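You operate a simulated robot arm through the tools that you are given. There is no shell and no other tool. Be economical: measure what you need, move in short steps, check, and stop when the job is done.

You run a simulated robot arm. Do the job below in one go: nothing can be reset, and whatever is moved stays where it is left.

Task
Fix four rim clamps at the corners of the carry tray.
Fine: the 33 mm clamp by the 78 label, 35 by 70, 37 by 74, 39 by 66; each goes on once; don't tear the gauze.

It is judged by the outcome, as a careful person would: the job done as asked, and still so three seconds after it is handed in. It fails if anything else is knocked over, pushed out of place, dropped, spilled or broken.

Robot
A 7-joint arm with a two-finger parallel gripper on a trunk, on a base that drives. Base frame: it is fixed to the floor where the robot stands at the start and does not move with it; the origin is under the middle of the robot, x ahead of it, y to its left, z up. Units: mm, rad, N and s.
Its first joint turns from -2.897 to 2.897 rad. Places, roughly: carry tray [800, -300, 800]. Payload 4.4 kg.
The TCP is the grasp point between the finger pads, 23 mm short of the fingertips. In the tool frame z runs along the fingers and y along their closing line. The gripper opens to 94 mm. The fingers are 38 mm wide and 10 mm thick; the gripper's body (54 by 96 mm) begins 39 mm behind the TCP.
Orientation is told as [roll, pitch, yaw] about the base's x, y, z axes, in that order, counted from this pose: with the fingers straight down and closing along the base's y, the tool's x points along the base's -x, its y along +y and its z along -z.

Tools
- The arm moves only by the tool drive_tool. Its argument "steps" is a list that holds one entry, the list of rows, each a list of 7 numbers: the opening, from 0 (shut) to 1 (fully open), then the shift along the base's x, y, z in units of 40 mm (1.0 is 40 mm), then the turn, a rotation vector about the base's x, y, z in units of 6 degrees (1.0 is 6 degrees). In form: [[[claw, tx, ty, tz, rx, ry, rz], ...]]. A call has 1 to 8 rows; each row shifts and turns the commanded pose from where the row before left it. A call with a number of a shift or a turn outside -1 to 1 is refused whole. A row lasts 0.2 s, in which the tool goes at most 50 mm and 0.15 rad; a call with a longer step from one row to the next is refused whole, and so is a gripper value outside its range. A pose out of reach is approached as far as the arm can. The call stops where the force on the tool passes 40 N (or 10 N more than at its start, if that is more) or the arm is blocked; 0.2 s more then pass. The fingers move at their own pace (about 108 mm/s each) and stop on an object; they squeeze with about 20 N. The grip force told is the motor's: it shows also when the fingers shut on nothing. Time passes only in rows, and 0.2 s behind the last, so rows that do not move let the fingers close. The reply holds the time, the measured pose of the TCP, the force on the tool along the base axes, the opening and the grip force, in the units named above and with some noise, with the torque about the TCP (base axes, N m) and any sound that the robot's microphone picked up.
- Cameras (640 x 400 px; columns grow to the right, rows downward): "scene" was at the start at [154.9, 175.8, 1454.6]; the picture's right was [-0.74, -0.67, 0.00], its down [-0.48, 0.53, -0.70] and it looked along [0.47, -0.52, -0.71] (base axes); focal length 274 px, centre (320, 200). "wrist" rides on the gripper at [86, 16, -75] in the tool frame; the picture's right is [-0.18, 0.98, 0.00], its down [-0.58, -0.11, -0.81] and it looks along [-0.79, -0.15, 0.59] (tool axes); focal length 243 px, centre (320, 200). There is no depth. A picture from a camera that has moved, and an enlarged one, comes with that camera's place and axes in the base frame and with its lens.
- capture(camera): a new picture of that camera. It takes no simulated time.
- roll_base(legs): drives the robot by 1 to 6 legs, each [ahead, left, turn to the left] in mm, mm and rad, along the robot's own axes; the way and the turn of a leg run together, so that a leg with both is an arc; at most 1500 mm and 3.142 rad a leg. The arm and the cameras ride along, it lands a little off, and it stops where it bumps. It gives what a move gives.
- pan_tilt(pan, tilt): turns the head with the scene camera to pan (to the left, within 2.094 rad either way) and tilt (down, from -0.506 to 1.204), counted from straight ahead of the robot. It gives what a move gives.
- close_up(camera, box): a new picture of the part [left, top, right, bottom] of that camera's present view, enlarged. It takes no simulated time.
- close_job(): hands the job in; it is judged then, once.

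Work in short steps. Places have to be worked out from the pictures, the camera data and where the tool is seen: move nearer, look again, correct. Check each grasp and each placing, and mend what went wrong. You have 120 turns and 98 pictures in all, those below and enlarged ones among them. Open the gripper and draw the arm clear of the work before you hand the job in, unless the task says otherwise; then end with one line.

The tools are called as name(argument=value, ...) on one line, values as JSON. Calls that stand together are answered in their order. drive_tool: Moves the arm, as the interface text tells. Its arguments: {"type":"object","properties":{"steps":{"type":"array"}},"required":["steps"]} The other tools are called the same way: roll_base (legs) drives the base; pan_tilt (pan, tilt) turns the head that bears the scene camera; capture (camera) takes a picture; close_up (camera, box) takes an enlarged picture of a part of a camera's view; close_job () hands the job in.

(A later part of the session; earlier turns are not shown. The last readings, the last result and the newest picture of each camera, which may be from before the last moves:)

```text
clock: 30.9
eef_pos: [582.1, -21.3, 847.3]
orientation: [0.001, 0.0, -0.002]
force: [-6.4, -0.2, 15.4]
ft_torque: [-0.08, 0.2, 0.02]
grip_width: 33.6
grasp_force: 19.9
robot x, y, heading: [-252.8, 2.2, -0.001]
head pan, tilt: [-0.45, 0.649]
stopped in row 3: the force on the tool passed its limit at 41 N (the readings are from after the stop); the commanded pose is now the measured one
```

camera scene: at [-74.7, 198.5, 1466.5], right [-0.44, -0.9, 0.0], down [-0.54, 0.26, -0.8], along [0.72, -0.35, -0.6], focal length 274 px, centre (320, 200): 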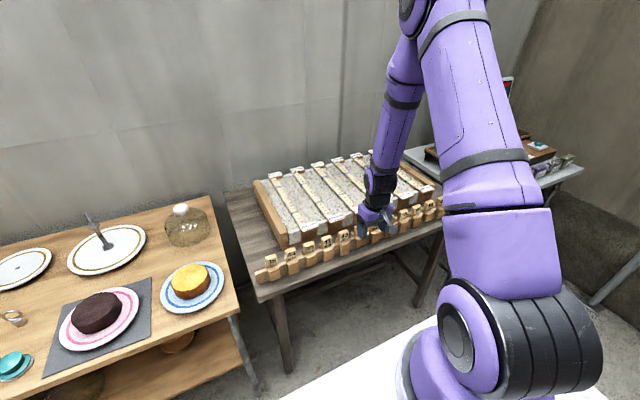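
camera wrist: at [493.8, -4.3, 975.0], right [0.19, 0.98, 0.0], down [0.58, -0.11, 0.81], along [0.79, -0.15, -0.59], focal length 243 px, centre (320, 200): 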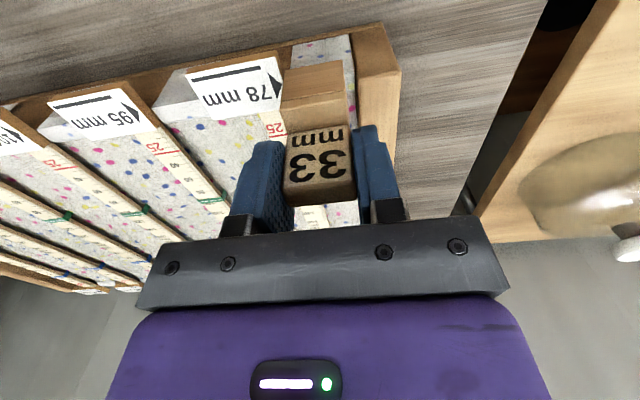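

It's rigidly seated. I open the fingers just a little, then lift straight up.

drive_tool(steps=[[[0.0, -0.01, 0, 0.02, 0, 0, 0], [0.42, 0, 0, 0, 0, 0, 0], [0.42, 0, 0, 0, 0, 0, 0], [0.42, 0, 0, 0.4, 0, 0, 0], [0.42, 0, 0, 0.8, 0, 0, 0], [0.42, 0, 0, 1, 0, 0, 0], [0.42, 0, 0, 0, 0, 0, 0]]])

capture(camera="wrist")

close_up(camera="scene", box=[255, 185, 335, 255])

```text
clock: 32.5
eef_pos: [586.0, -18.8, 935.8]
orientation: [-0.001, 0.0, -0.003]
force: [-0.5, 0.2, 0.2]
ft_torque: [0.0, -0.02, 0.01]
grip_width: 39.4
grasp_force: 0.2
robot x, y, heading: [-251.9, 2.7, -0.001]
head pan, tilt: [-0.45, 0.649]
```

```text
55 pictures are left
camera wrist: at [499.9, -3.5, 1010.4], right [0.19, 0.98, 0.0], down [0.58, -0.11, 0.81], along [0.79, -0.15, -0.59], focal length 243 px, centre (320, 200)
```

wrist: 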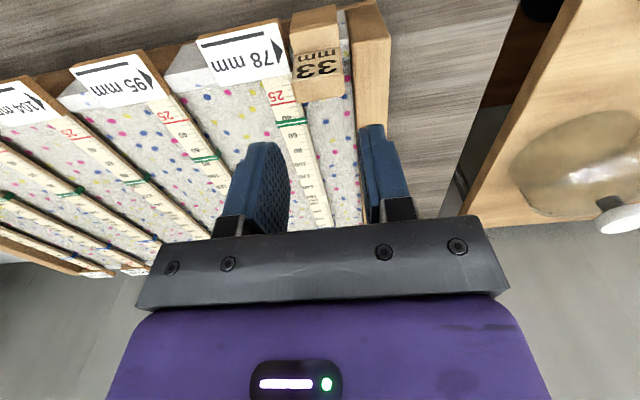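

```text
5.71 times, centred on (295, 220) of scene
camera zoom: at [-74.1, 197.9, 1466.5], right [-0.44, -0.9, 0.0], down [-0.54, 0.26, -0.8], along [0.72, -0.35, -0.6], focal length 1563 px, centre (463, 86)
```

zoom: 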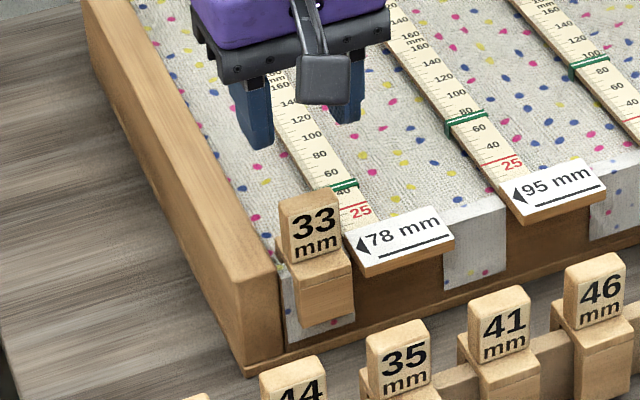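

The 33 clamp is seated. The green slider on the 78 tape has moved, though, from about 78 to about 45, and the 95 one seems to have shifted too. So each clamp draws in gauze, with red 25 as the limit. I read the tapes closely before going on.

close_up(camera="scene", box=[280, 165, 340, 225])

close_up(camera="scene", box=[250, 140, 350, 220])

close_up(camera="wrist", box=[0, 60, 240, 270])

```text
6.67 times, centred on (310, 195) of scene
camera zoom: at [-74.1, 197.9, 1466.5], right [-0.44, -0.9, 0.0], down [-0.54, 0.26, -0.8], along [0.72, -0.35, -0.6], focal length 1823 px, centre (387, 233)
```

zoom: 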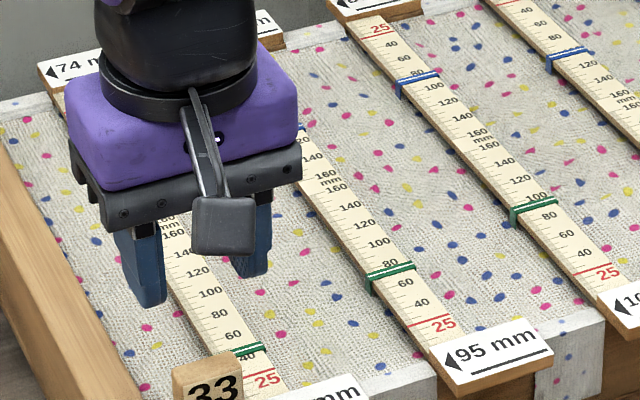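

```text
5.00 times, centred on (300, 180) of scene
camera zoom: at [-74.1, 197.9, 1466.5], right [-0.44, -0.9, 0.0], down [-0.54, 0.26, -0.8], along [0.72, -0.35, -0.6], focal length 1368 px, centre (420, 300)
```

zoom: 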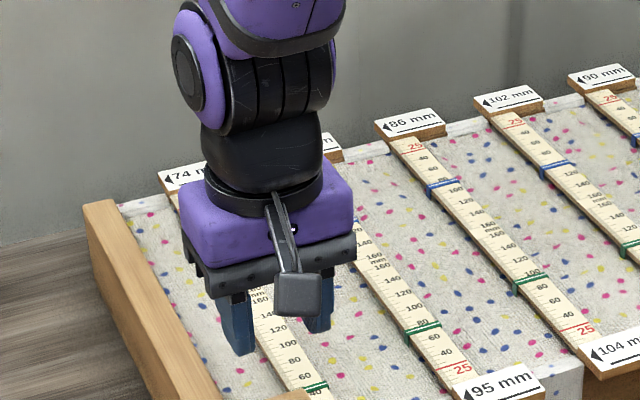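

```text
1.90 times, centred on (120, 165) of wrist
camera zoom: at [499.9, -3.5, 1010.4], right [0.19, 0.98, 0.0], down [0.58, -0.11, 0.81], along [0.79, -0.15, -0.59], focal length 462 px, centre (701, 267)
```

zoom: 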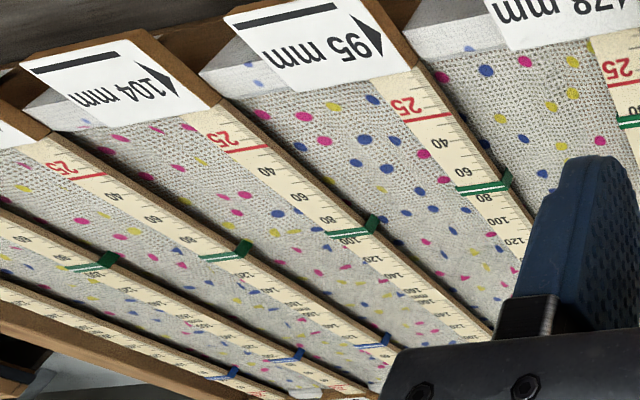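

The near sliders now read about 45 (78), 71 (95) and 93 (104), so the pull decays along the rim. I need every slider's reading, so I lift the wrist camera to view the whole tray.

drive_tool(steps=[[[0.42, -0.5, -0.9, 0.5, 0, 0, 0], [0.42, -0.5, -0.9, 0.5, 0, 0, 0], [0.42, -0.5, -0.9, 0.5, 0, 0, 0], [0.42, -0.5, -0.9, 0.5, 0, 0, 0], [0.42, 0, -0.9, 0.5, 0, 0, 0], [0.42, 0, -0.9, 0.5, 0, 0, 0], [0.42, 0, -0.9, 0, 0, 0, 0], [0.42, 0, -0.9, 0, 0, 0, 0]]])

capture(camera="wrist")

close_up(camera="wrist", box=[60, 0, 360, 240])

close_up(camera="scene", box=[250, 140, 350, 220])

```text
clock: 34.3
eef_pos: [504.4, -311.2, 1054.1]
orientation: [0.0, 0.0, 0.0]
force: [-0.7, 1.2, 0.4]
ft_torque: [-0.03, 0.03, -0.02]
grip_width: 39.5
grasp_force: 0.2
robot x, y, heading: [-251.1, -3.3, -0.002]
head pan, tilt: [-0.45, 0.649]
```

```text
50 pictures are left
camera wrist: at [418.2, -293.3, 1128.8], right [0.18, 0.98, 0.0], down [0.58, -0.11, 0.81], along [0.79, -0.15, -0.59], focal length 243 px, centre (320, 200)
```

wrist: 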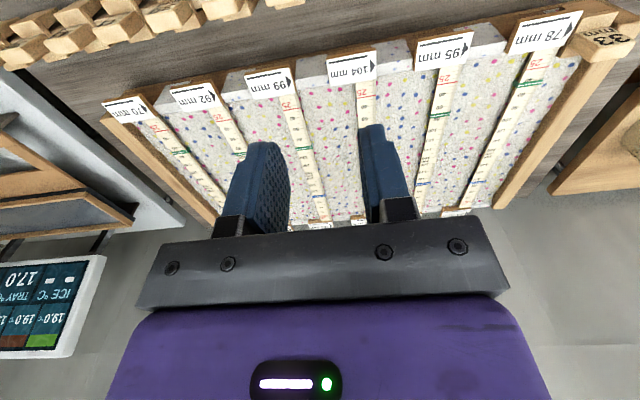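

```text
1.67 times, centred on (210, 120) of wrist
camera zoom: at [418.2, -293.3, 1128.8], right [0.18, 0.98, 0.0], down [0.58, -0.11, 0.81], along [0.79, -0.15, -0.59], focal length 404 px, centre (503, 333)
```

zoom: 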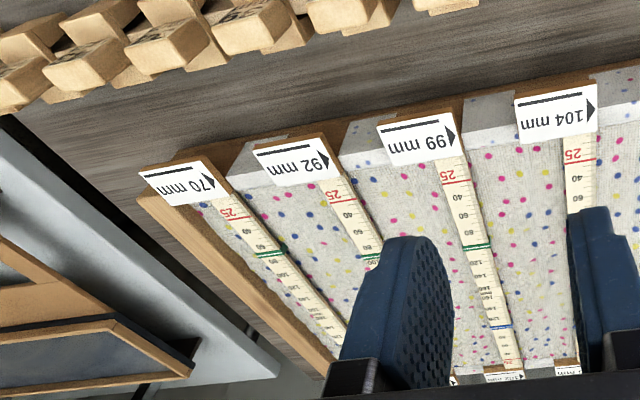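

```text
5.00 times, centred on (300, 180) of scene
camera zoom: at [-74.4, 198.5, 1466.5], right [-0.44, -0.9, 0.0], down [-0.54, 0.26, -0.8], along [0.72, -0.35, -0.6], focal length 1368 px, centre (420, 300)
```

zoom: 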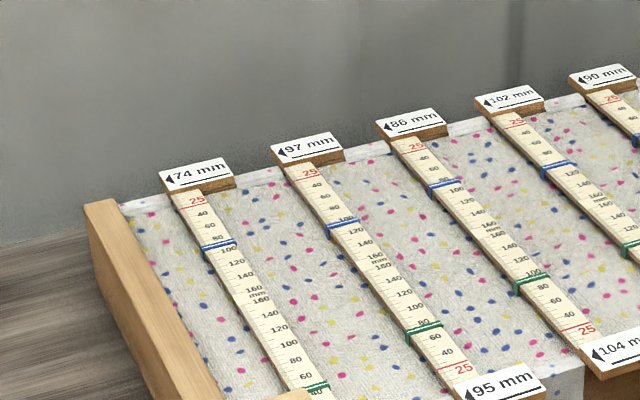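

The sliders show a clamp pulls its own end down (78→45), the neighbours less, and raises the opposite end (74→~90). So 70 goes before 66, to give 66 more slack. I shift the base 250 mm right so both the 35 clamp and the 70 corner are reachable.

roll_base(legs=[[0, -250, 0]])

```text
clock: 36.1
eef_pos: [502.4, -561.5, 1053.2]
orientation: [0.0, 0.0, -0.001]
force: [0.4, 0.0, 0.5]
ft_torque: [-0.02, 0.02, -0.01]
grip_width: 39.4
grasp_force: 0.0
robot x, y, heading: [-250.9, -249.2, -0.005]
head pan, tilt: [-0.45, 0.649]
```

The arm is now near the 70 corner, so I look at it.

drive_tool(steps=[[[0.42, 0.3, 0, -0.7, 0, 0, 0], [0.42, 0.3, 0, -0.7, 0, 0, 0], [0.42, 0.3, 0, -0.7, 0, 0, 0], [0.42, 0, 0, 0, 0, 0, 0]]])

capture(camera="wrist")

close_up(camera="wrist", box=[230, 60, 410, 220])

```text
clock: 37.1
eef_pos: [541.5, -559.9, 968.5]
orientation: [0.001, 0.001, -0.002]
force: [-0.2, 0.3, 0.4]
ft_torque: [0.05, 0.02, 0.0]
grip_width: 39.6
grasp_force: 0.2
robot x, y, heading: [-252.0, -250.7, -0.004]
head pan, tilt: [-0.45, 0.649]
```

```text
47 pictures are left
camera wrist: at [455.5, -543.5, 1044.3], right [0.19, 0.98, 0.0], down [0.58, -0.11, 0.81], along [0.79, -0.15, -0.59], focal length 243 px, centre (320, 200)
```

wrist: 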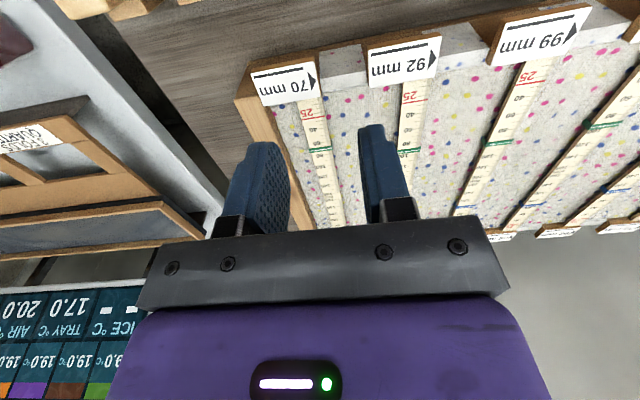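

```text
2.50 times, centred on (320, 140) of wrist
camera zoom: at [455.5, -543.5, 1044.3], right [0.19, 0.98, 0.0], down [0.58, -0.11, 0.81], along [0.79, -0.15, -0.59], focal length 606 px, centre (320, 350)
```

zoom: 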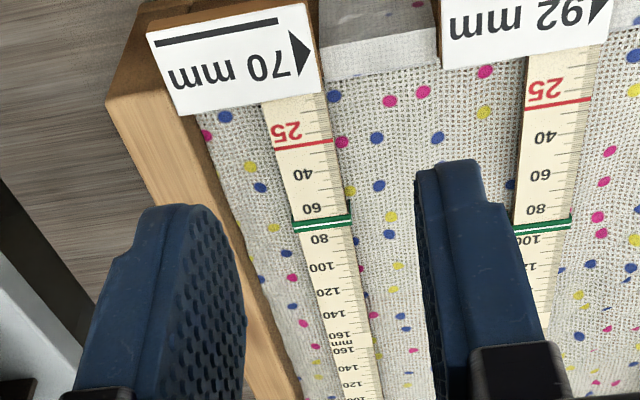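

The 70 flap is at y≈-565..-521, centre -543, with its slider at 70. Now I go over the 35 clamp.

drive_tool(steps=[[[0.6, -0.2, 1, 0, 0, 0, 0], [0.6, -0.2, 1, 0, 0, 0, 0], [0.6, -0.2, 1, 0, 0, 0, 0], [0.6, -0.2, 1, 0, 0, 0, 0], [0.6, -0.2, 1, 0, 0, 0, 0], [0.6, -0.2, 1, 0, 0, 0, 0], [0.6, -0.2, 1, 0, 0, 0, 0], [0.6, -0.2, 1, 0, 0, 0, 0]]])

drive_tool(steps=[[[0.6, 0, 1, -0.2, 0, 0, 0], [0.6, 0, 1, -0.3, 0, 0, 0], [0.6, 0, 1, -0.4, 0, 0, 0], [0.6, 0, 1, -0.4, 0, 0, 0], [0.6, 0, 1, -0.2, 0, 0, 0], [0.6, 0, 0.2, 0, 0, 0, 0], [0.6, 0, 0, 0, 0, 0, 0]]])

close_up(camera="wrist", box=[200, 0, 440, 150])

```text
clock: 38.9
eef_pos: [474.3, -239.0, 969.8]
orientation: [0.0, -0.001, -0.004]
force: [0.3, -1.1, 0.0]
ft_torque: [0.06, 0.0, -0.01]
grip_width: 56.2
grasp_force: 0.2
robot x, y, heading: [-251.4, -246.9, 0.001]
head pan, tilt: [-0.45, 0.649]
```

```text
clock: 40.5
eef_pos: [477.7, -31.7, 909.3]
orientation: [0.0, 0.002, -0.001]
force: [0.5, -0.5, -0.6]
ft_torque: [-0.01, -0.02, 0.01]
grip_width: 56.4
grasp_force: 0.3
robot x, y, heading: [-252.9, -251.3, -0.003]
head pan, tilt: [-0.45, 0.649]
```

```text
2.67 times, centred on (320, 75) of wrist
camera zoom: at [392.0, -14.6, 983.9], right [0.19, 0.98, 0.0], down [0.58, -0.11, 0.81], along [0.79, -0.15, -0.59], focal length 647 px, centre (320, 533)
```

zoom: 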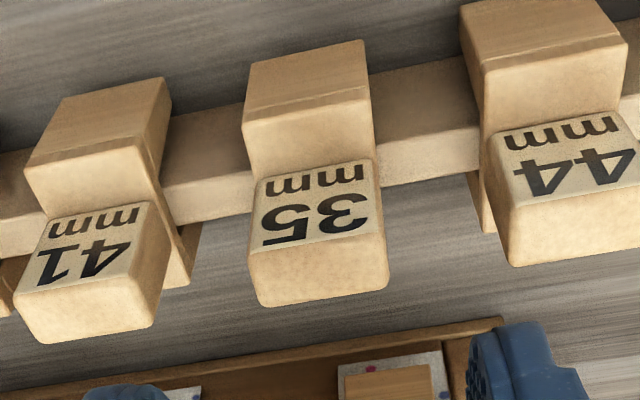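

The 35 head is centred at (478, -30). I descend and grasp.

drive_tool(steps=[[[0.6, 0.01, 0.04, -0.6, 0, 0, 0], [0.6, 0, 0, -0.6, 0, 0, 0], [0.6, 0, 0, -0.5, 0, 0, 0], [0.6, 0, 0, -0.25, 0, 0, 0], [0.6, 0, 0, 0, 0, 0, 0], [0.0, 0, 0, 0, 0, 0, 0], [0.0, 0, 0, 0, 0, 0, 0], [0.0, 0, 0, 0, 0, 0, 0]]])

capture(camera="wrist")

```text
clock: 42.3
eef_pos: [477.4, -29.6, 831.9]
orientation: [-0.001, 0.0, -0.003]
force: [0.6, 1.8, 0.3]
ft_torque: [0.02, 0.02, 0.0]
grip_width: 33.3
grasp_force: 20.3
robot x, y, heading: [-249.3, -248.2, -0.007]
head pan, tilt: [-0.45, 0.649]
```

```text
44 pictures are left
camera wrist: at [391.8, -13.2, 907.1], right [0.19, 0.98, 0.0], down [0.58, -0.11, 0.81], along [0.79, -0.15, -0.59], focal length 243 px, centre (320, 200)
```

wrist: 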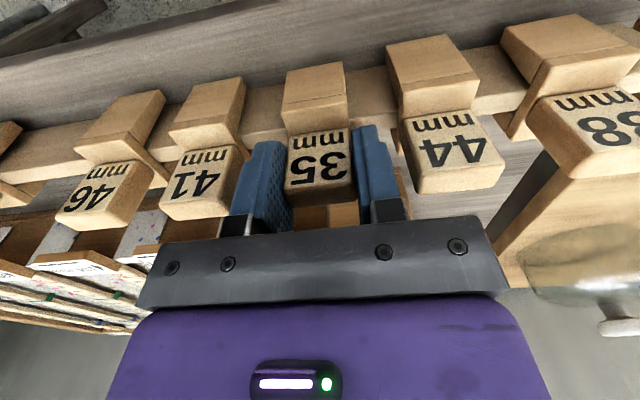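

Gripped. I lift and carry to above the 70 flap (581, -543).

drive_tool(steps=[[[0, 0, 0, 0.5, 0, 0, 0], [0, 0, 0, 0.75, 0, 0, 0], [0, 0, 0, 0.8, 0, 0, 0], [0, 0, 0, 0.8, 0, 0, 0], [0, 0.2, -1, 0, 0, 0, 0], [0, 0.2, -1, 0, 0, 0, 0], [0, 0.2, -1, 0, 0, 0, 0], [0, 0.2, -1, 0, 0, 0, 0]]])

drive_tool(steps=[[[0, 0.2, -1, 0, 0, 0, 0], [0, 0.2, -1, 0, 0, 0, 0], [0, 0.2, -1, 0, 0, 0, 0], [0, 0.2, -1, 0, 0, 0, 0], [0, 0.2, -1, 0, 0, 0, 0], [0, 0.2, -1, 0, 0, 0, 0], [0, 0.2, -1, -0.2, 0, 0, 0], [0, 0.2, -1, -0.3, 0, 0, 0]]])

drive_tool(steps=[[[0, 0.18, -0.83, -0.3, 0, 0, 0], [0, 0, 0, -0.3, 0, 0, 0], [0, 0, 0, 0, 0, 0, 0]]])

capture(camera="wrist")

close_up(camera="wrist", box=[240, 20, 400, 130])

```text
clock: 44.1
eef_pos: [507.0, -190.6, 944.6]
orientation: [-0.001, 0.0, -0.001]
force: [-0.5, 0.2, -0.4]
ft_torque: [-0.07, -0.01, 0.01]
grip_width: 33.5
grasp_force: 19.7
robot x, y, heading: [-251.6, -248.4, -0.003]
head pan, tilt: [-0.45, 0.649]
```

```text
clock: 45.9
eef_pos: [573.8, -512.2, 927.1]
orientation: [0.001, 0.0, -0.001]
force: [0.2, 0.8, 0.2]
ft_torque: [-0.06, -0.01, 0.03]
grip_width: 33.3
grasp_force: 20.0
robot x, y, heading: [-252.3, -249.4, -0.001]
head pan, tilt: [-0.45, 0.649]
```

```text
clock: 46.7
eef_pos: [579.2, -544.9, 903.2]
orientation: [0.0, -0.001, -0.002]
force: [-0.7, 0.1, -0.5]
ft_torque: [-0.03, 0.01, -0.01]
grip_width: 33.2
grasp_force: 20.2
robot x, y, heading: [-254.7, -251.5, -0.001]
head pan, tilt: [-0.45, 0.649]
```

```text
43 pictures are left
camera wrist: at [493.0, -528.6, 977.6], right [0.19, 0.98, 0.0], down [0.58, -0.11, 0.81], along [0.79, -0.15, -0.59], focal length 243 px, centre (320, 200)
```

wrist: 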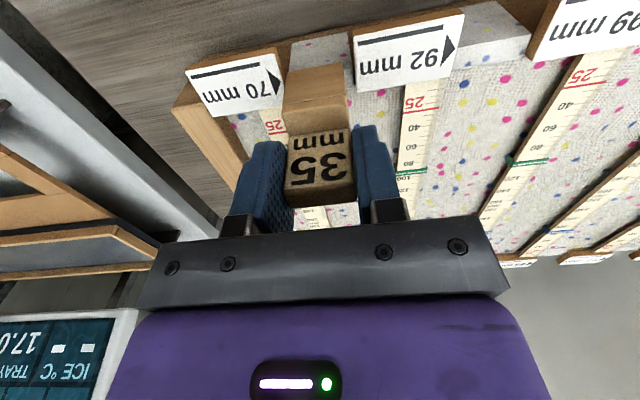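

```text
3.64 times, centred on (320, 75) of wrist
camera zoom: at [493.0, -528.6, 977.6], right [0.19, 0.98, 0.0], down [0.58, -0.11, 0.81], along [0.79, -0.15, -0.59], focal length 882 px, centre (320, 654)
```

zoom: 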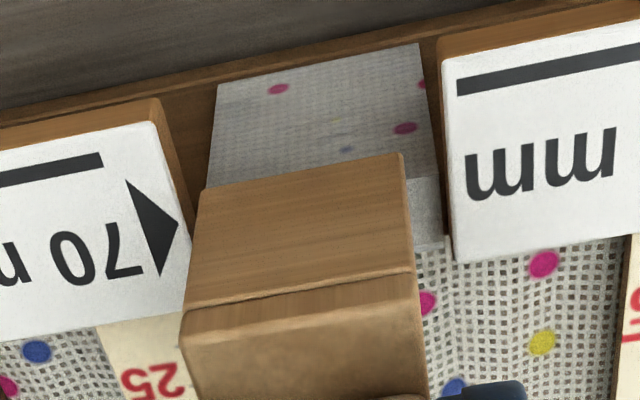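

Flap centre is y≈-543 and the clamp is at about -544.5. I shift +1.5 in x and y and lower to straddle.

drive_tool(steps=[[[0.0, 0.04, 0.04, -0.2, 0, 0, 0], [0.0, 0, 0, -0.2, 0, 0, 0], [0.0, 0, 0, -0.15, 0, 0, 0], [0.0, 0, 0, -0.15, 0, 0, 0], [0, 0, 0, 0, 0, 0, 0]]])

close_up(camera="wrist", box=[240, 40, 400, 150])

```text
clock: 47.9
eef_pos: [579.9, -543.6, 873.4]
orientation: [0.0, 0.0, -0.002]
force: [0.5, 0.1, -0.8]
ft_torque: [-0.01, 0.02, -0.03]
grip_width: 33.3
grasp_force: 20.0
robot x, y, heading: [-252.4, -249.8, -0.004]
head pan, tilt: [-0.45, 0.649]
```

```text
3.64 times, centred on (320, 95) of wrist
camera zoom: at [494.0, -526.5, 948.5], right [0.19, 0.98, 0.0], down [0.58, -0.11, 0.81], along [0.79, -0.15, -0.59], focal length 882 px, centre (320, 582)
```

zoom: 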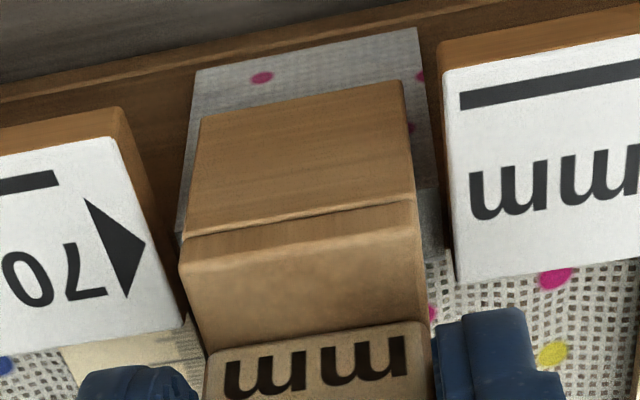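

Compared with the first clamp at the same stage, this one sits about 3 mm too far in +x relative to the rim. I correct by -3 mm and look again.

drive_tool(steps=[[[0.0, -0.075, 0, 0, 0, 0, 0], [0.0, 0, 0, 0, 0, 0, 0]]])

close_up(camera="wrist", box=[240, 40, 400, 150])

```text
clock: 48.5
eef_pos: [578.0, -543.3, 874.5]
orientation: [0.0, -0.002, -0.002]
force: [-0.2, -0.1, -1.0]
ft_torque: [0.05, 0.01, 0.03]
grip_width: 33.4
grasp_force: 19.9
robot x, y, heading: [-257.9, -252.2, -0.003]
head pan, tilt: [-0.45, 0.649]
```

```text
3.64 times, centred on (320, 95) of wrist
camera zoom: at [491.4, -526.6, 948.7], right [0.19, 0.98, 0.0], down [0.58, -0.11, 0.81], along [0.79, -0.15, -0.59], focal length 882 px, centre (320, 582)
```

zoom: 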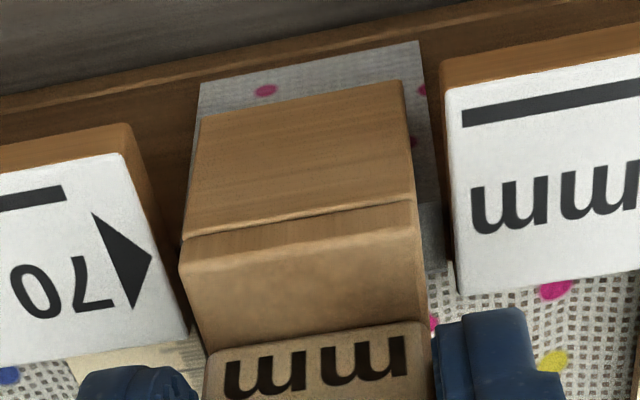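

No contact forces, so there's slack. I lower in small steps.

drive_tool(steps=[[[0.0, 0, 0, -0.15, 0, 0, 0], [0.0, 0, 0, -0.15, 0, 0, 0], [0.0, 0, 0, -0.1, 0, 0, 0], [0.0, 0, 0, -0.1, 0, 0, 0], [0.0, 0, 0, -0.05, 0, 0, 0], [0, 0, 0, 0, 0, 0, 0]]])

```text
clock: 49.9
eef_pos: [576.4, -540.9, 853.7]
orientation: [-0.001, -0.001, 0.0]
force: [-0.7, -3.6, 19.4]
ft_torque: [-0.07, -0.06, 0.01]
grip_width: 33.6
grasp_force: 20.0
robot x, y, heading: [-252.7, -248.9, 0.002]
head pan, tilt: [-0.45, 0.649]
```

19 N at z≈853.7, earlier than the first clamp's 847, so I look before pressing.

close_up(camera="wrist", box=[230, 40, 410, 190])

pan_tilt(pan=-0.6, tilt=0.7)

capture(camera="scene")

```text
2.67 times, centred on (320, 115) of wrist
camera zoom: at [491.3, -525.2, 927.8], right [0.19, 0.98, 0.0], down [0.58, -0.11, 0.81], along [0.79, -0.15, -0.59], focal length 647 px, centre (320, 427)
```

zoom: 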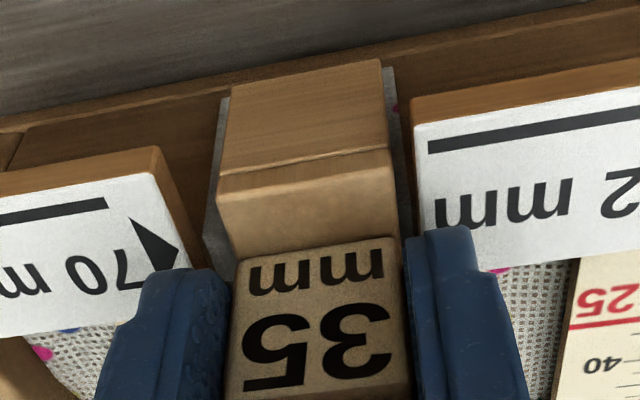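

```text
clock: 50.6
eef_pos: [576.5, -541.6, 852.7]
orientation: [0.0, -0.003, -0.002]
force: [4.1, -5.7, 18.2]
ft_torque: [-0.1, -0.2, -0.02]
grip_width: 33.5
grasp_force: 19.9
robot x, y, heading: [-253.4, -247.9, -0.006]
head pan, tilt: [-0.6, 0.7]
```

```text
38 pictures are left
camera scene: at [-83.0, -62.3, 1462.3], right [-0.57, -0.82, 0.0], down [-0.53, 0.36, -0.77], along [0.63, -0.43, -0.64], focal length 274 px, centre (320, 200)
```

scene: 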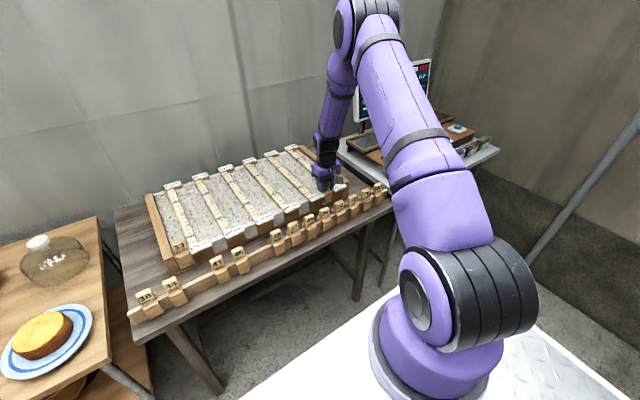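

The side force (+x 4 N) says the clamp sits slightly too far in -x and its inner leg is rubbing. I lift 2 mm, shift +1.5 mm in x and -0.8 in y, and press again gently.

drive_tool(steps=[[[0.0, 0, 0, 0.06, 0, 0, 0], [0.0, 0.045, -0.02, 0, 0, 0, 0], [0.0, 0, 0, 0, 0, 0, 0]]])

drive_tool(steps=[[[0.0, 0, 0, -0.05, 0, 0, 0], [0.0, 0, 0, -0.05, 0, 0, 0], [0.0, 0, 0, 0, 0, 0, 0]]])

```text
clock: 51.4
eef_pos: [578.5, -544.1, 852.3]
orientation: [0.001, 0.0, -0.003]
force: [-3.4, 0.6, -1.6]
ft_torque: [0.04, 0.15, -0.03]
grip_width: 33.5
grasp_force: 20.0
robot x, y, heading: [-249.3, -250.4, -0.004]
head pan, tilt: [-0.6, 0.7]
```

```text
clock: 52.2
eef_pos: [578.7, -542.2, 851.8]
orientation: [-0.002, -0.002, -0.002]
force: [-2.8, 2.7, 18.8]
ft_torque: [0.11, 0.07, 0.04]
grip_width: 33.7
grasp_force: 20.0
robot x, y, heading: [-254.1, -250.4, 0.002]
head pan, tilt: [-0.6, 0.7]
```

Slot fit is snug. I press a bit more, within the 40 N guard.

drive_tool(steps=[[[0.0, -0.015, 0, -0.04, 0, 0, 0], [0.0, 0, 0, -0.04, 0, 0, 0], [0.0, 0, 0, 0, 0, 0, 0]]])

close_up(camera="scene", box=[295, 155, 375, 215])

```text
clock: 53.0
eef_pos: [576.9, -543.8, 847.7]
orientation: [-0.001, 0.0, -0.002]
force: [3.7, 1.4, 12.1]
ft_torque: [0.02, -0.15, -0.05]
grip_width: 33.5
grasp_force: 20.3
robot x, y, heading: [-252.2, -250.1, -0.003]
head pan, tilt: [-0.6, 0.7]
```

```text
6.67 times, centred on (335, 185) of scene
camera zoom: at [-82.8, -62.2, 1462.2], right [-0.57, -0.82, 0.0], down [-0.53, 0.36, -0.77], along [0.63, -0.43, -0.64], focal length 1823 px, centre (220, 300)
```

zoom: 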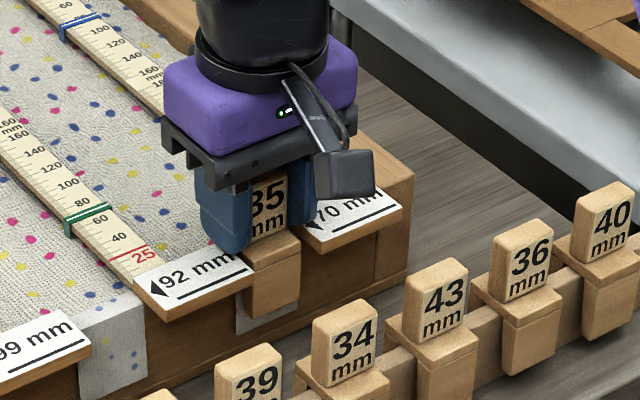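

It slid down to 847.7 and the 92 slider dropped to ~66 as expected. One more press to confirm a hard seat.

drive_tool(steps=[[[0.0, 0.01, 0, -0.04, 0, 0, 0], [0.0, 0, 0, -0.03, 0, 0, 0], [0.0, 0, 0, 0, 0, 0, 0]]])

```text
clock: 53.9
eef_pos: [578.4, -544.6, 847.2]
orientation: [0.001, 0.001, -0.001]
force: [-9.0, 2.3, 14.3]
ft_torque: [-0.01, 0.24, -0.12]
grip_width: 33.6
grasp_force: 20.6
robot x, y, heading: [-254.1, -249.6, -0.003]
head pan, tilt: [-0.6, 0.7]
stopped in row 3: the force on the tool passed its limit at 41 N (the readings are from after the stop); the commanded pose is now the measured one
```

Seated hard at the same height as the first. I release a little and lift off.

drive_tool(steps=[[[0.0, -0.01, 0, 0.02, 0, 0, 0], [0.42, 0, 0, 0, 0, 0, 0], [0.42, 0, 0, 0, 0, 0, 0], [0.42, 0, 0, 0.3, 0, 0, 0], [0.42, 0, 0, 0.8, 0, 0, 0], [0.42, -0.3, 0, 1, 0, 0, 0], [0.42, -0.6, 0, 0.9, 0, 0, 0], [0.42, -0.9, 0, 0.4, 0, 0, 0]]])

capture(camera="wrist")

close_up(camera="wrist", box=[230, 30, 410, 170])

```text
clock: 55.7
eef_pos: [511.1, -543.2, 980.7]
orientation: [0.001, 0.002, -0.004]
force: [0.4, -0.9, -1.3]
ft_torque: [-0.04, -0.01, 0.03]
grip_width: 39.5
grasp_force: 0.1
robot x, y, heading: [-251.4, -251.2, 0.004]
head pan, tilt: [-0.6, 0.7]
```

```text
36 pictures are left
camera wrist: at [424.7, -527.5, 1055.7], right [0.18, 0.98, 0.0], down [0.58, -0.11, 0.81], along [0.79, -0.15, -0.59], focal length 243 px, centre (320, 200)
```

wrist: 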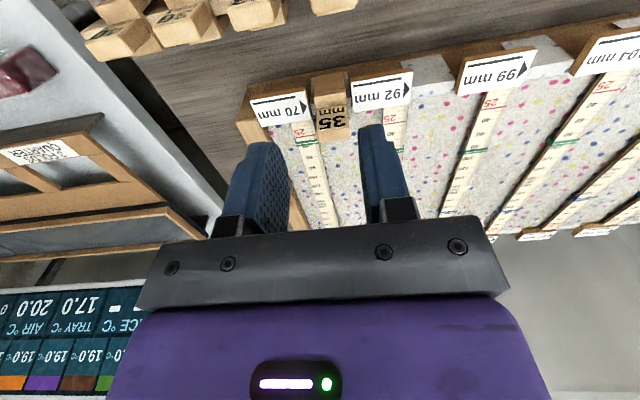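

```text
2.86 times, centred on (320, 100) of wrist
camera zoom: at [424.7, -527.5, 1055.7], right [0.18, 0.98, 0.0], down [0.58, -0.11, 0.81], along [0.79, -0.15, -0.59], focal length 693 px, centre (320, 486)
```

zoom: 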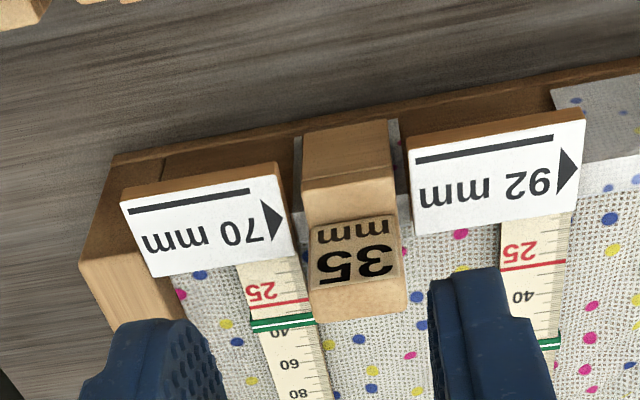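

35 is seated and its slider reads ~35, above 25. Next is the 37 clamp, expected at (478, -342).

drive_tool(steps=[[[0.6, -0.2, 1, 0, 0, 0, 0], [0.6, -0.2, 1, 0, 0, 0, 0], [0.6, -0.2, 1, -0.3, 0, 0, 0], [0.6, -0.2, 1, -0.5, 0, 0, 0], [0.6, -0.03, 1, -0.5, 0, 0, 0], [0.6, 0, 0.03, -0.5, 0, 0, 0], [0.6, 0, 0, 0, 0, 0, 0]]])

close_up(camera="wrist", box=[200, 0, 440, 150])

```text
clock: 57.3
eef_pos: [471.3, -344.3, 910.2]
orientation: [0.0, 0.0, -0.002]
force: [-0.5, 0.2, -0.2]
ft_torque: [0.0, 0.0, -0.02]
grip_width: 56.6
grasp_force: 0.0
robot x, y, heading: [-251.8, -249.7, 0.002]
head pan, tilt: [-0.6, 0.7]
```

```text
2.67 times, centred on (320, 75) of wrist
camera zoom: at [385.8, -327.2, 985.9], right [0.19, 0.98, 0.0], down [0.58, -0.11, 0.81], along [0.79, -0.15, -0.59], focal length 647 px, centre (320, 533)
```

zoom: 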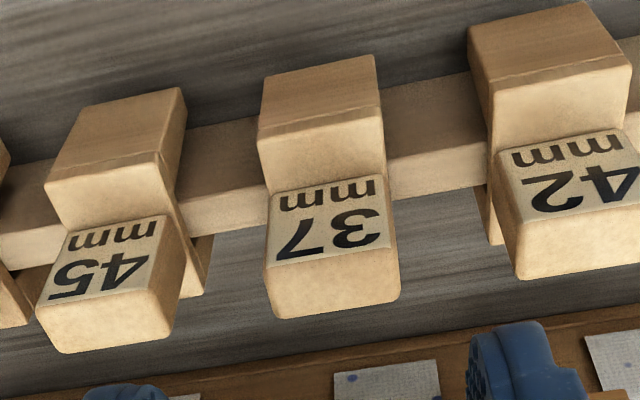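

Head centre is at (478, -341). I correct by (+6.5, +3.5), descend and grasp.

drive_tool(steps=[[[0.6, 0.16, 0.085, -0.5, 0, 0, 0], [0.6, 0, 0, -0.6, 0, 0, 0], [0.6, 0, 0, -0.6, 0, 0, 0], [0.6, 0, 0, -0.25, 0, 0, 0], [0.6, 0, 0, 0, 0, 0, 0], [0.0, 0, 0, 0, 0, 0, 0], [0.0, 0, 0, 0, 0, 0, 0], [0.0, 0, 0, 0, 0, 0, 0]]])

drive_tool(steps=[[[0, 0, 0, 0.4, 0, 0, 0], [0, 0, 0, 0.8, 0, 0, 0], [0, 0, 0, 0.9, 0, 0, 0], [0, 0, 0, 0.9, 0, 0, 0], [0, 0, 0, 0.9, 0, 0, 0], [0, 0, 0, 0, 0, 0, 0]]])

capture(camera="wrist")

```text
clock: 59.1
eef_pos: [478.4, -340.7, 833.2]
orientation: [0.0, -0.001, -0.002]
force: [1.0, -0.1, -0.2]
ft_torque: [-0.01, -0.03, -0.01]
grip_width: 33.5
grasp_force: 20.2
robot x, y, heading: [-255.9, -250.7, -0.003]
head pan, tilt: [-0.6, 0.7]
```

```text
clock: 60.5
eef_pos: [478.7, -337.5, 989.7]
orientation: [-0.001, 0.001, -0.002]
force: [-0.3, 0.3, -0.9]
ft_torque: [0.01, -0.01, -0.01]
grip_width: 33.4
grasp_force: 19.8
robot x, y, heading: [-253.2, -248.5, -0.003]
head pan, tilt: [-0.6, 0.7]
```

```text
33 pictures are left
camera wrist: at [393.6, -320.6, 1065.3], right [0.19, 0.98, 0.0], down [0.58, -0.11, 0.81], along [0.79, -0.15, -0.59], focal length 243 px, centre (320, 200)
```

wrist: 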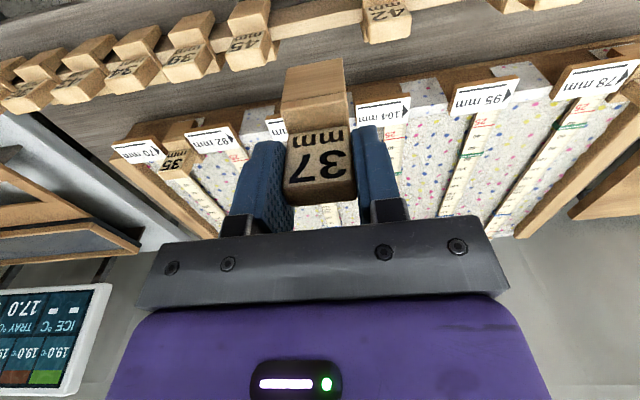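

37 is held. I drive left 130 mm and then forward 250 mm to reach the far rim.

roll_base(legs=[[0, 130, 0], [250, 0, 0]])

capture(camera="wrist")

```text
clock: 63.2
eef_pos: [736.9, -204.8, 990.4]
orientation: [0.001, 0.0, -0.001]
force: [0.2, -0.9, -0.9]
ft_torque: [-0.01, 0.0, 0.05]
grip_width: 33.4
grasp_force: 20.3
robot x, y, heading: [3.7, -117.3, 0.001]
head pan, tilt: [-0.6, 0.7]
```

```text
32 pictures are left
camera wrist: at [650.7, -188.9, 1065.1], right [0.19, 0.98, 0.0], down [0.58, -0.11, 0.81], along [0.79, -0.15, -0.59], focal length 243 px, centre (320, 200)
```

wrist: 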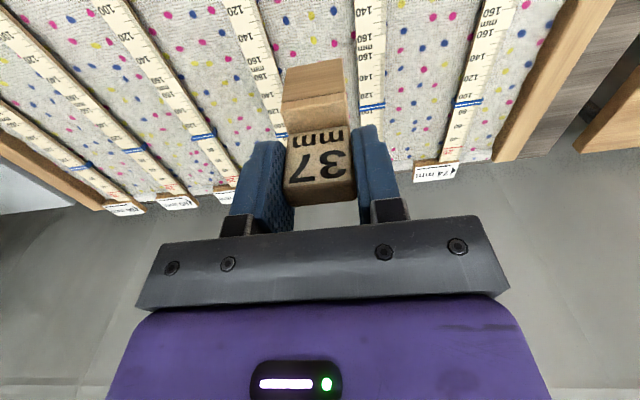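

The 74 flap is near (925, -20). I move most of the way and look again.

drive_tool(steps=[[[0, 0.8, 0.9, 0, 0, 0, 0], [0, 0.8, 0.9, 0, 0, 0, 0], [0, 0.8, 0.9, -0.1, 0, 0, 0], [0, 0.8, 0.9, -0.2, 0, 0, 0], [0, 0.8, 0.95, -0.2, 0, 0, 0], [0, 0.3, 0, -0.5, 0, 0, 0], [0, 0, 0, 0, 0, 0, 0]]])

capture(camera="wrist")

close_up(camera="wrist", box=[220, 40, 420, 180])

```text
refused: row 5 steps farther than a row can; nothing moved
```

```text
31 pictures are left
camera wrist: at [650.7, -188.9, 1065.1], right [0.19, 0.98, 0.0], down [0.58, -0.11, 0.81], along [0.79, -0.15, -0.59], focal length 243 px, centre (320, 200)
```

wrist: 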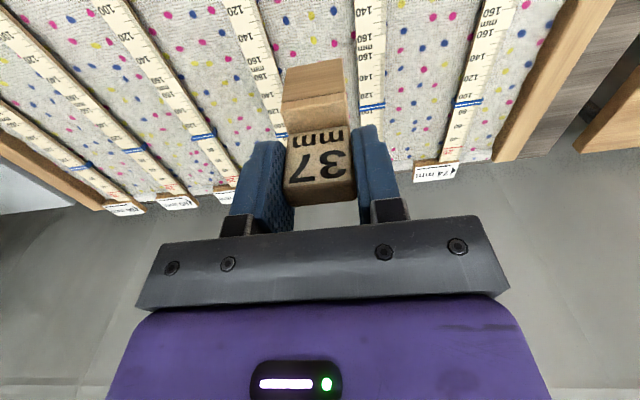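

```text
2.86 times, centred on (320, 110) of wrist
camera zoom: at [650.7, -188.9, 1065.1], right [0.19, 0.98, 0.0], down [0.58, -0.11, 0.81], along [0.79, -0.15, -0.59], focal length 693 px, centre (320, 457)
```

zoom: 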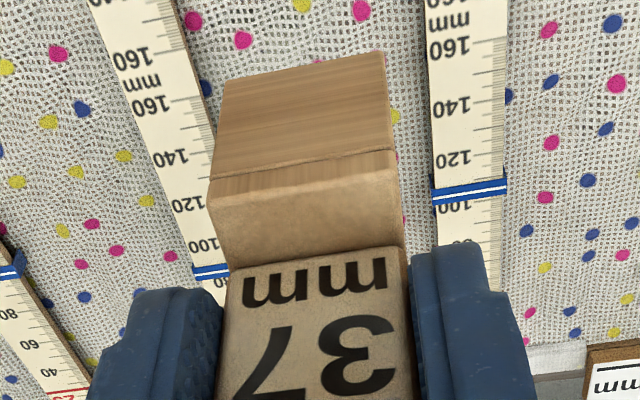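

One step was too long, so I repeat with shorter ones.

drive_tool(steps=[[[0, 0.7, 0.85, 0, 0, 0, 0], [0, 0.7, 0.85, 0, 0, 0, 0], [0, 0.7, 0.85, 0, 0, 0, 0], [0, 0.7, 0.85, -0.2, 0, 0, 0], [0, 0.7, 0.85, -0.3, 0, 0, 0], [0, 0.6, 0.4, -0.5, 0, 0, 0], [0, 0, 0, 0, 0, 0, 0]]])

capture(camera="wrist")

```text
clock: 64.8
eef_pos: [900.5, -18.3, 949.8]
orientation: [0.001, 0.002, -0.002]
force: [-0.5, -0.7, -0.5]
ft_torque: [-0.02, -0.02, -0.01]
grip_width: 33.7
grasp_force: 20.2
robot x, y, heading: [4.4, -117.7, 0.001]
head pan, tilt: [-0.6, 0.7]
```

```text
29 pictures are left
camera wrist: at [813.9, -2.5, 1024.4], right [0.19, 0.98, 0.0], down [0.58, -0.11, 0.81], along [0.79, -0.15, -0.59], focal length 243 px, centre (320, 200)
```

wrist: 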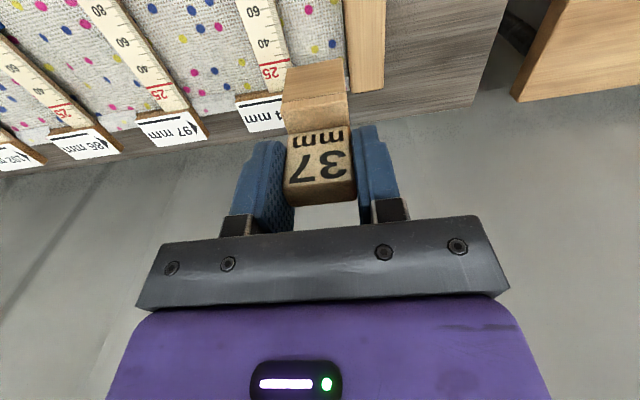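

The clamp blocks part of the view, so I zoom to measure the far rim.

close_up(camera="wrist", box=[200, 50, 400, 170])

```text
3.20 times, centred on (300, 110) of wrist
camera zoom: at [813.9, -2.5, 1024.4], right [0.19, 0.98, 0.0], down [0.58, -0.11, 0.81], along [0.79, -0.15, -0.59], focal length 776 px, centre (384, 488)
```

zoom: 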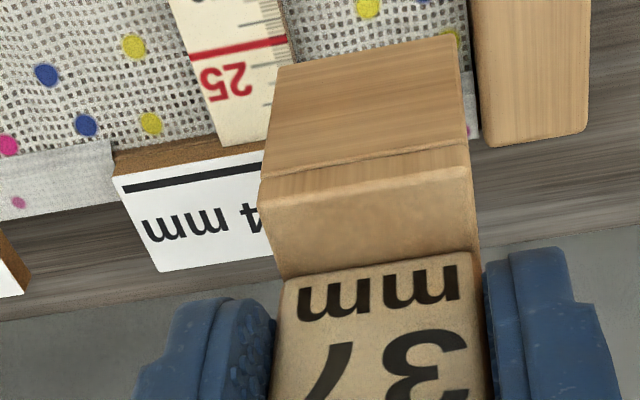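

The far rim spans x≈916–932 with its centre at ~924.5, and the flap centre is at y≈-19. I move there with the legs just above the rim.

drive_tool(steps=[[[0, 0.6, -0.02, -0.3, 0, 0, 0], [0, 0, 0, -0.5, 0, 0, 0], [0, 0, 0, -0.5, 0, 0, 0], [0, 0, 0, 0, 0, 0, 0]]])

close_up(camera="wrist", box=[220, 30, 400, 150])

```text
clock: 65.8
eef_pos: [922.9, -21.1, 899.5]
orientation: [0.001, 0.0, -0.001]
force: [0.6, 1.0, -0.4]
ft_torque: [0.0, -0.04, 0.01]
grip_width: 33.5
grasp_force: 20.4
robot x, y, heading: [5.7, -120.2, -0.005]
head pan, tilt: [-0.6, 0.7]
```

```text
3.33 times, centred on (310, 90) of wrist
camera zoom: at [836.9, -4.5, 973.6], right [0.19, 0.98, 0.0], down [0.58, -0.11, 0.81], along [0.79, -0.15, -0.59], focal length 809 px, centre (353, 567)
```

zoom: 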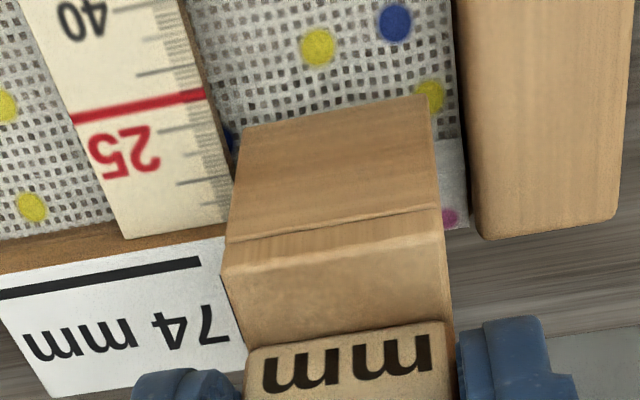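

Rim relative to tool suggests +2.5 mm in x. I shift and lower to begin the straddle, watching forces.

drive_tool(steps=[[[0, 0.06, 0.015, -0.1, 0, 0, 0], [0, 0, 0, -0.15, 0, 0, 0], [0, 0, 0, -0.15, 0, 0, 0], [0, 0, 0, -0.1, 0, 0, 0], [0, 0, 0, -0.1, 0, 0, 0], [0, 0, 0, 0, 0, 0, 0]]])

close_up(camera="wrist", box=[220, 30, 400, 150])

```text
clock: 67.2
eef_pos: [927.2, -19.7, 874.1]
orientation: [0.001, 0.001, -0.001]
force: [0.1, 0.2, 0.4]
ft_torque: [0.02, 0.01, 0.0]
grip_width: 33.1
grasp_force: 20.3
robot x, y, heading: [3.6, -119.3, -0.002]
head pan, tilt: [-0.6, 0.7]
```

```text
3.33 times, centred on (310, 90) of wrist
camera zoom: at [841.0, -2.2, 949.4], right [0.19, 0.98, 0.0], down [0.58, -0.11, 0.81], along [0.79, -0.15, -0.59], focal length 809 px, centre (353, 567)
```

zoom: 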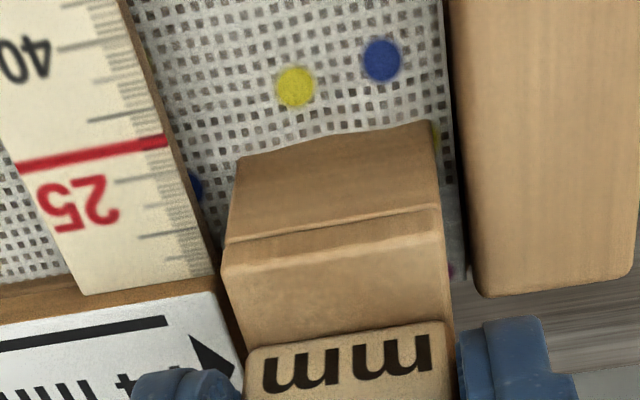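

No force, so it is straddling. I keep lowering.

drive_tool(steps=[[[0.0, 0, 0, -0.15, 0, 0, 0], [0.0, 0, 0, -0.15, 0, 0, 0], [0.0, 0, 0, -0.1, 0, 0, 0], [0.0, 0, 0, -0.08, 0, 0, 0], [0, 0, 0, 0, 0, 0, 0]]])

```text
clock: 68.4
eef_pos: [927.9, -19.4, 853.9]
orientation: [0.0, 0.001, -0.001]
force: [0.4, 0.2, -0.3]
ft_torque: [0.03, -0.02, -0.02]
grip_width: 33.7
grasp_force: 20.3
robot x, y, heading: [4.2, -119.2, -0.003]
head pan, tilt: [-0.6, 0.7]
```

Still free at 854. I step down 2 mm at a time to contact.

drive_tool(steps=[[[0.0, 0, 0, -0.05, 0, 0, 0], [0.0, 0, 0, -0.05, 0, 0, 0], [0.0, 0, 0, 0, 0, 0, 0]]])

drive_tool(steps=[[[0.0, 0, 0, -0.05, 0, 0, 0], [0.0, 0, 0, 0, 0, 0, 0]]])

```text
clock: 69.2
eef_pos: [927.8, -21.0, 852.7]
orientation: [-0.001, -0.003, -0.001]
force: [3.0, -1.0, 18.9]
ft_torque: [-0.03, -0.16, 0.0]
grip_width: 33.7
grasp_force: 20.0
robot x, y, heading: [-0.1, -118.9, -0.004]
head pan, tilt: [-0.6, 0.7]
```

```text
clock: 69.8
eef_pos: [927.4, -20.3, 849.6]
orientation: [0.001, 0.0, -0.002]
force: [3.6, -2.7, 21.8]
ft_torque: [-0.1, -0.07, -0.02]
grip_width: 33.7
grasp_force: 19.6
robot x, y, heading: [6.1, -116.7, -0.0]
head pan, tilt: [-0.6, 0.7]
```

It's in the snug zone at ~20 N, as before. I press on in small steps.

drive_tool(steps=[[[0.0, 0.01, 0, -0.04, 0, 0, 0], [0.0, 0, 0, 0, 0, 0, 0]]])

drive_tool(steps=[[[0.0, 0, 0, -0.04, 0, 0, 0], [0.0, 0, 0, -0.04, 0, 0, 0], [0.0, 0, 0, 0, 0, 0, 0]]])

```text
clock: 70.4
eef_pos: [927.3, -20.2, 846.7]
orientation: [0.0, 0.001, -0.001]
force: [0.6, -0.7, 20.3]
ft_torque: [-0.09, -0.1, 0.13]
grip_width: 33.7
grasp_force: 20.2
robot x, y, heading: [4.7, -119.4, -0.005]
head pan, tilt: [-0.6, 0.7]
```

```text
clock: 71.0
eef_pos: [925.9, -19.8, 847.1]
orientation: [0.001, 0.002, -0.003]
force: [-12.6, -1.9, 16.1]
ft_torque: [-0.24, 0.18, -0.2]
grip_width: 33.6
grasp_force: 19.3
robot x, y, heading: [3.6, -113.8, -0.004]
head pan, tilt: [-0.6, 0.7]
stopped in row 2: the force on the tool passed its limit at 42 N (the readings are from after the stop); the commanded pose is now the measured one
```

Hard seat at ~847. I release and lift, then check.

drive_tool(steps=[[[0.0, -0.01, 0, 0.02, 0, 0, 0], [0.42, 0, 0, 0, 0, 0, 0], [0.42, 0, 0, 0, 0, 0, 0], [0.42, 0, 0, 0.3, 0, 0, 0], [0.42, 0, 0, 0.8, 0, 0, 0], [0.42, -0.3, 0, 1, 0, 0, 0], [0.42, -0.6, 0, 0.9, 0, 0, 0], [0.42, -0.9, 0, 0.4, 0, 0, 0]]])

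capture(camera="wrist")

close_up(camera="wrist", box=[200, 30, 400, 190])

```text
clock: 72.8
eef_pos: [856.1, -17.0, 984.2]
orientation: [0.0, 0.002, -0.002]
force: [0.4, 0.3, -0.5]
ft_torque: [0.01, 0.03, -0.01]
grip_width: 39.3
grasp_force: 0.1
robot x, y, heading: [3.0, -116.7, 0.0]
head pan, tilt: [-0.6, 0.7]
```

```text
25 pictures are left
camera wrist: at [770.6, -0.3, 1058.5], right [0.19, 0.98, 0.0], down [0.58, -0.11, 0.81], along [0.79, -0.15, -0.59], focal length 243 px, centre (320, 200)
```

wrist: 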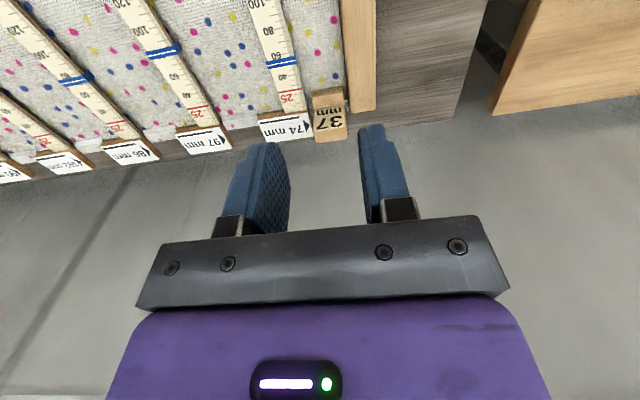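

```text
2.50 times, centred on (300, 110) of wrist
camera zoom: at [770.6, -0.3, 1058.5], right [0.19, 0.98, 0.0], down [0.58, -0.11, 0.81], along [0.79, -0.15, -0.59], focal length 606 px, centre (370, 425)
```

zoom: 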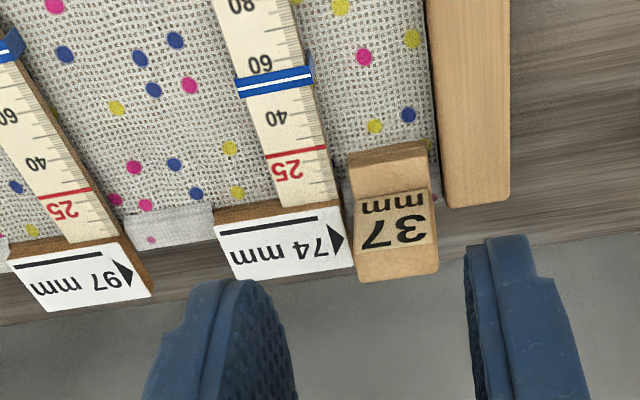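

37 is seated, its slider at ~54. I go back for the 39 clamp: base back 250 and right 200.

roll_base(legs=[[-250, 0, 0], [0, -200, 0]])

```text
clock: 75.8
eef_pos: [609.4, -219.1, 983.4]
orientation: [0.0, 0.0, 0.001]
force: [-0.3, 0.7, -0.2]
ft_torque: [0.02, 0.0, -0.02]
grip_width: 39.6
grasp_force: 0.1
robot x, y, heading: [-242.9, -321.9, 0.001]
head pan, tilt: [-0.6, 0.7]
```

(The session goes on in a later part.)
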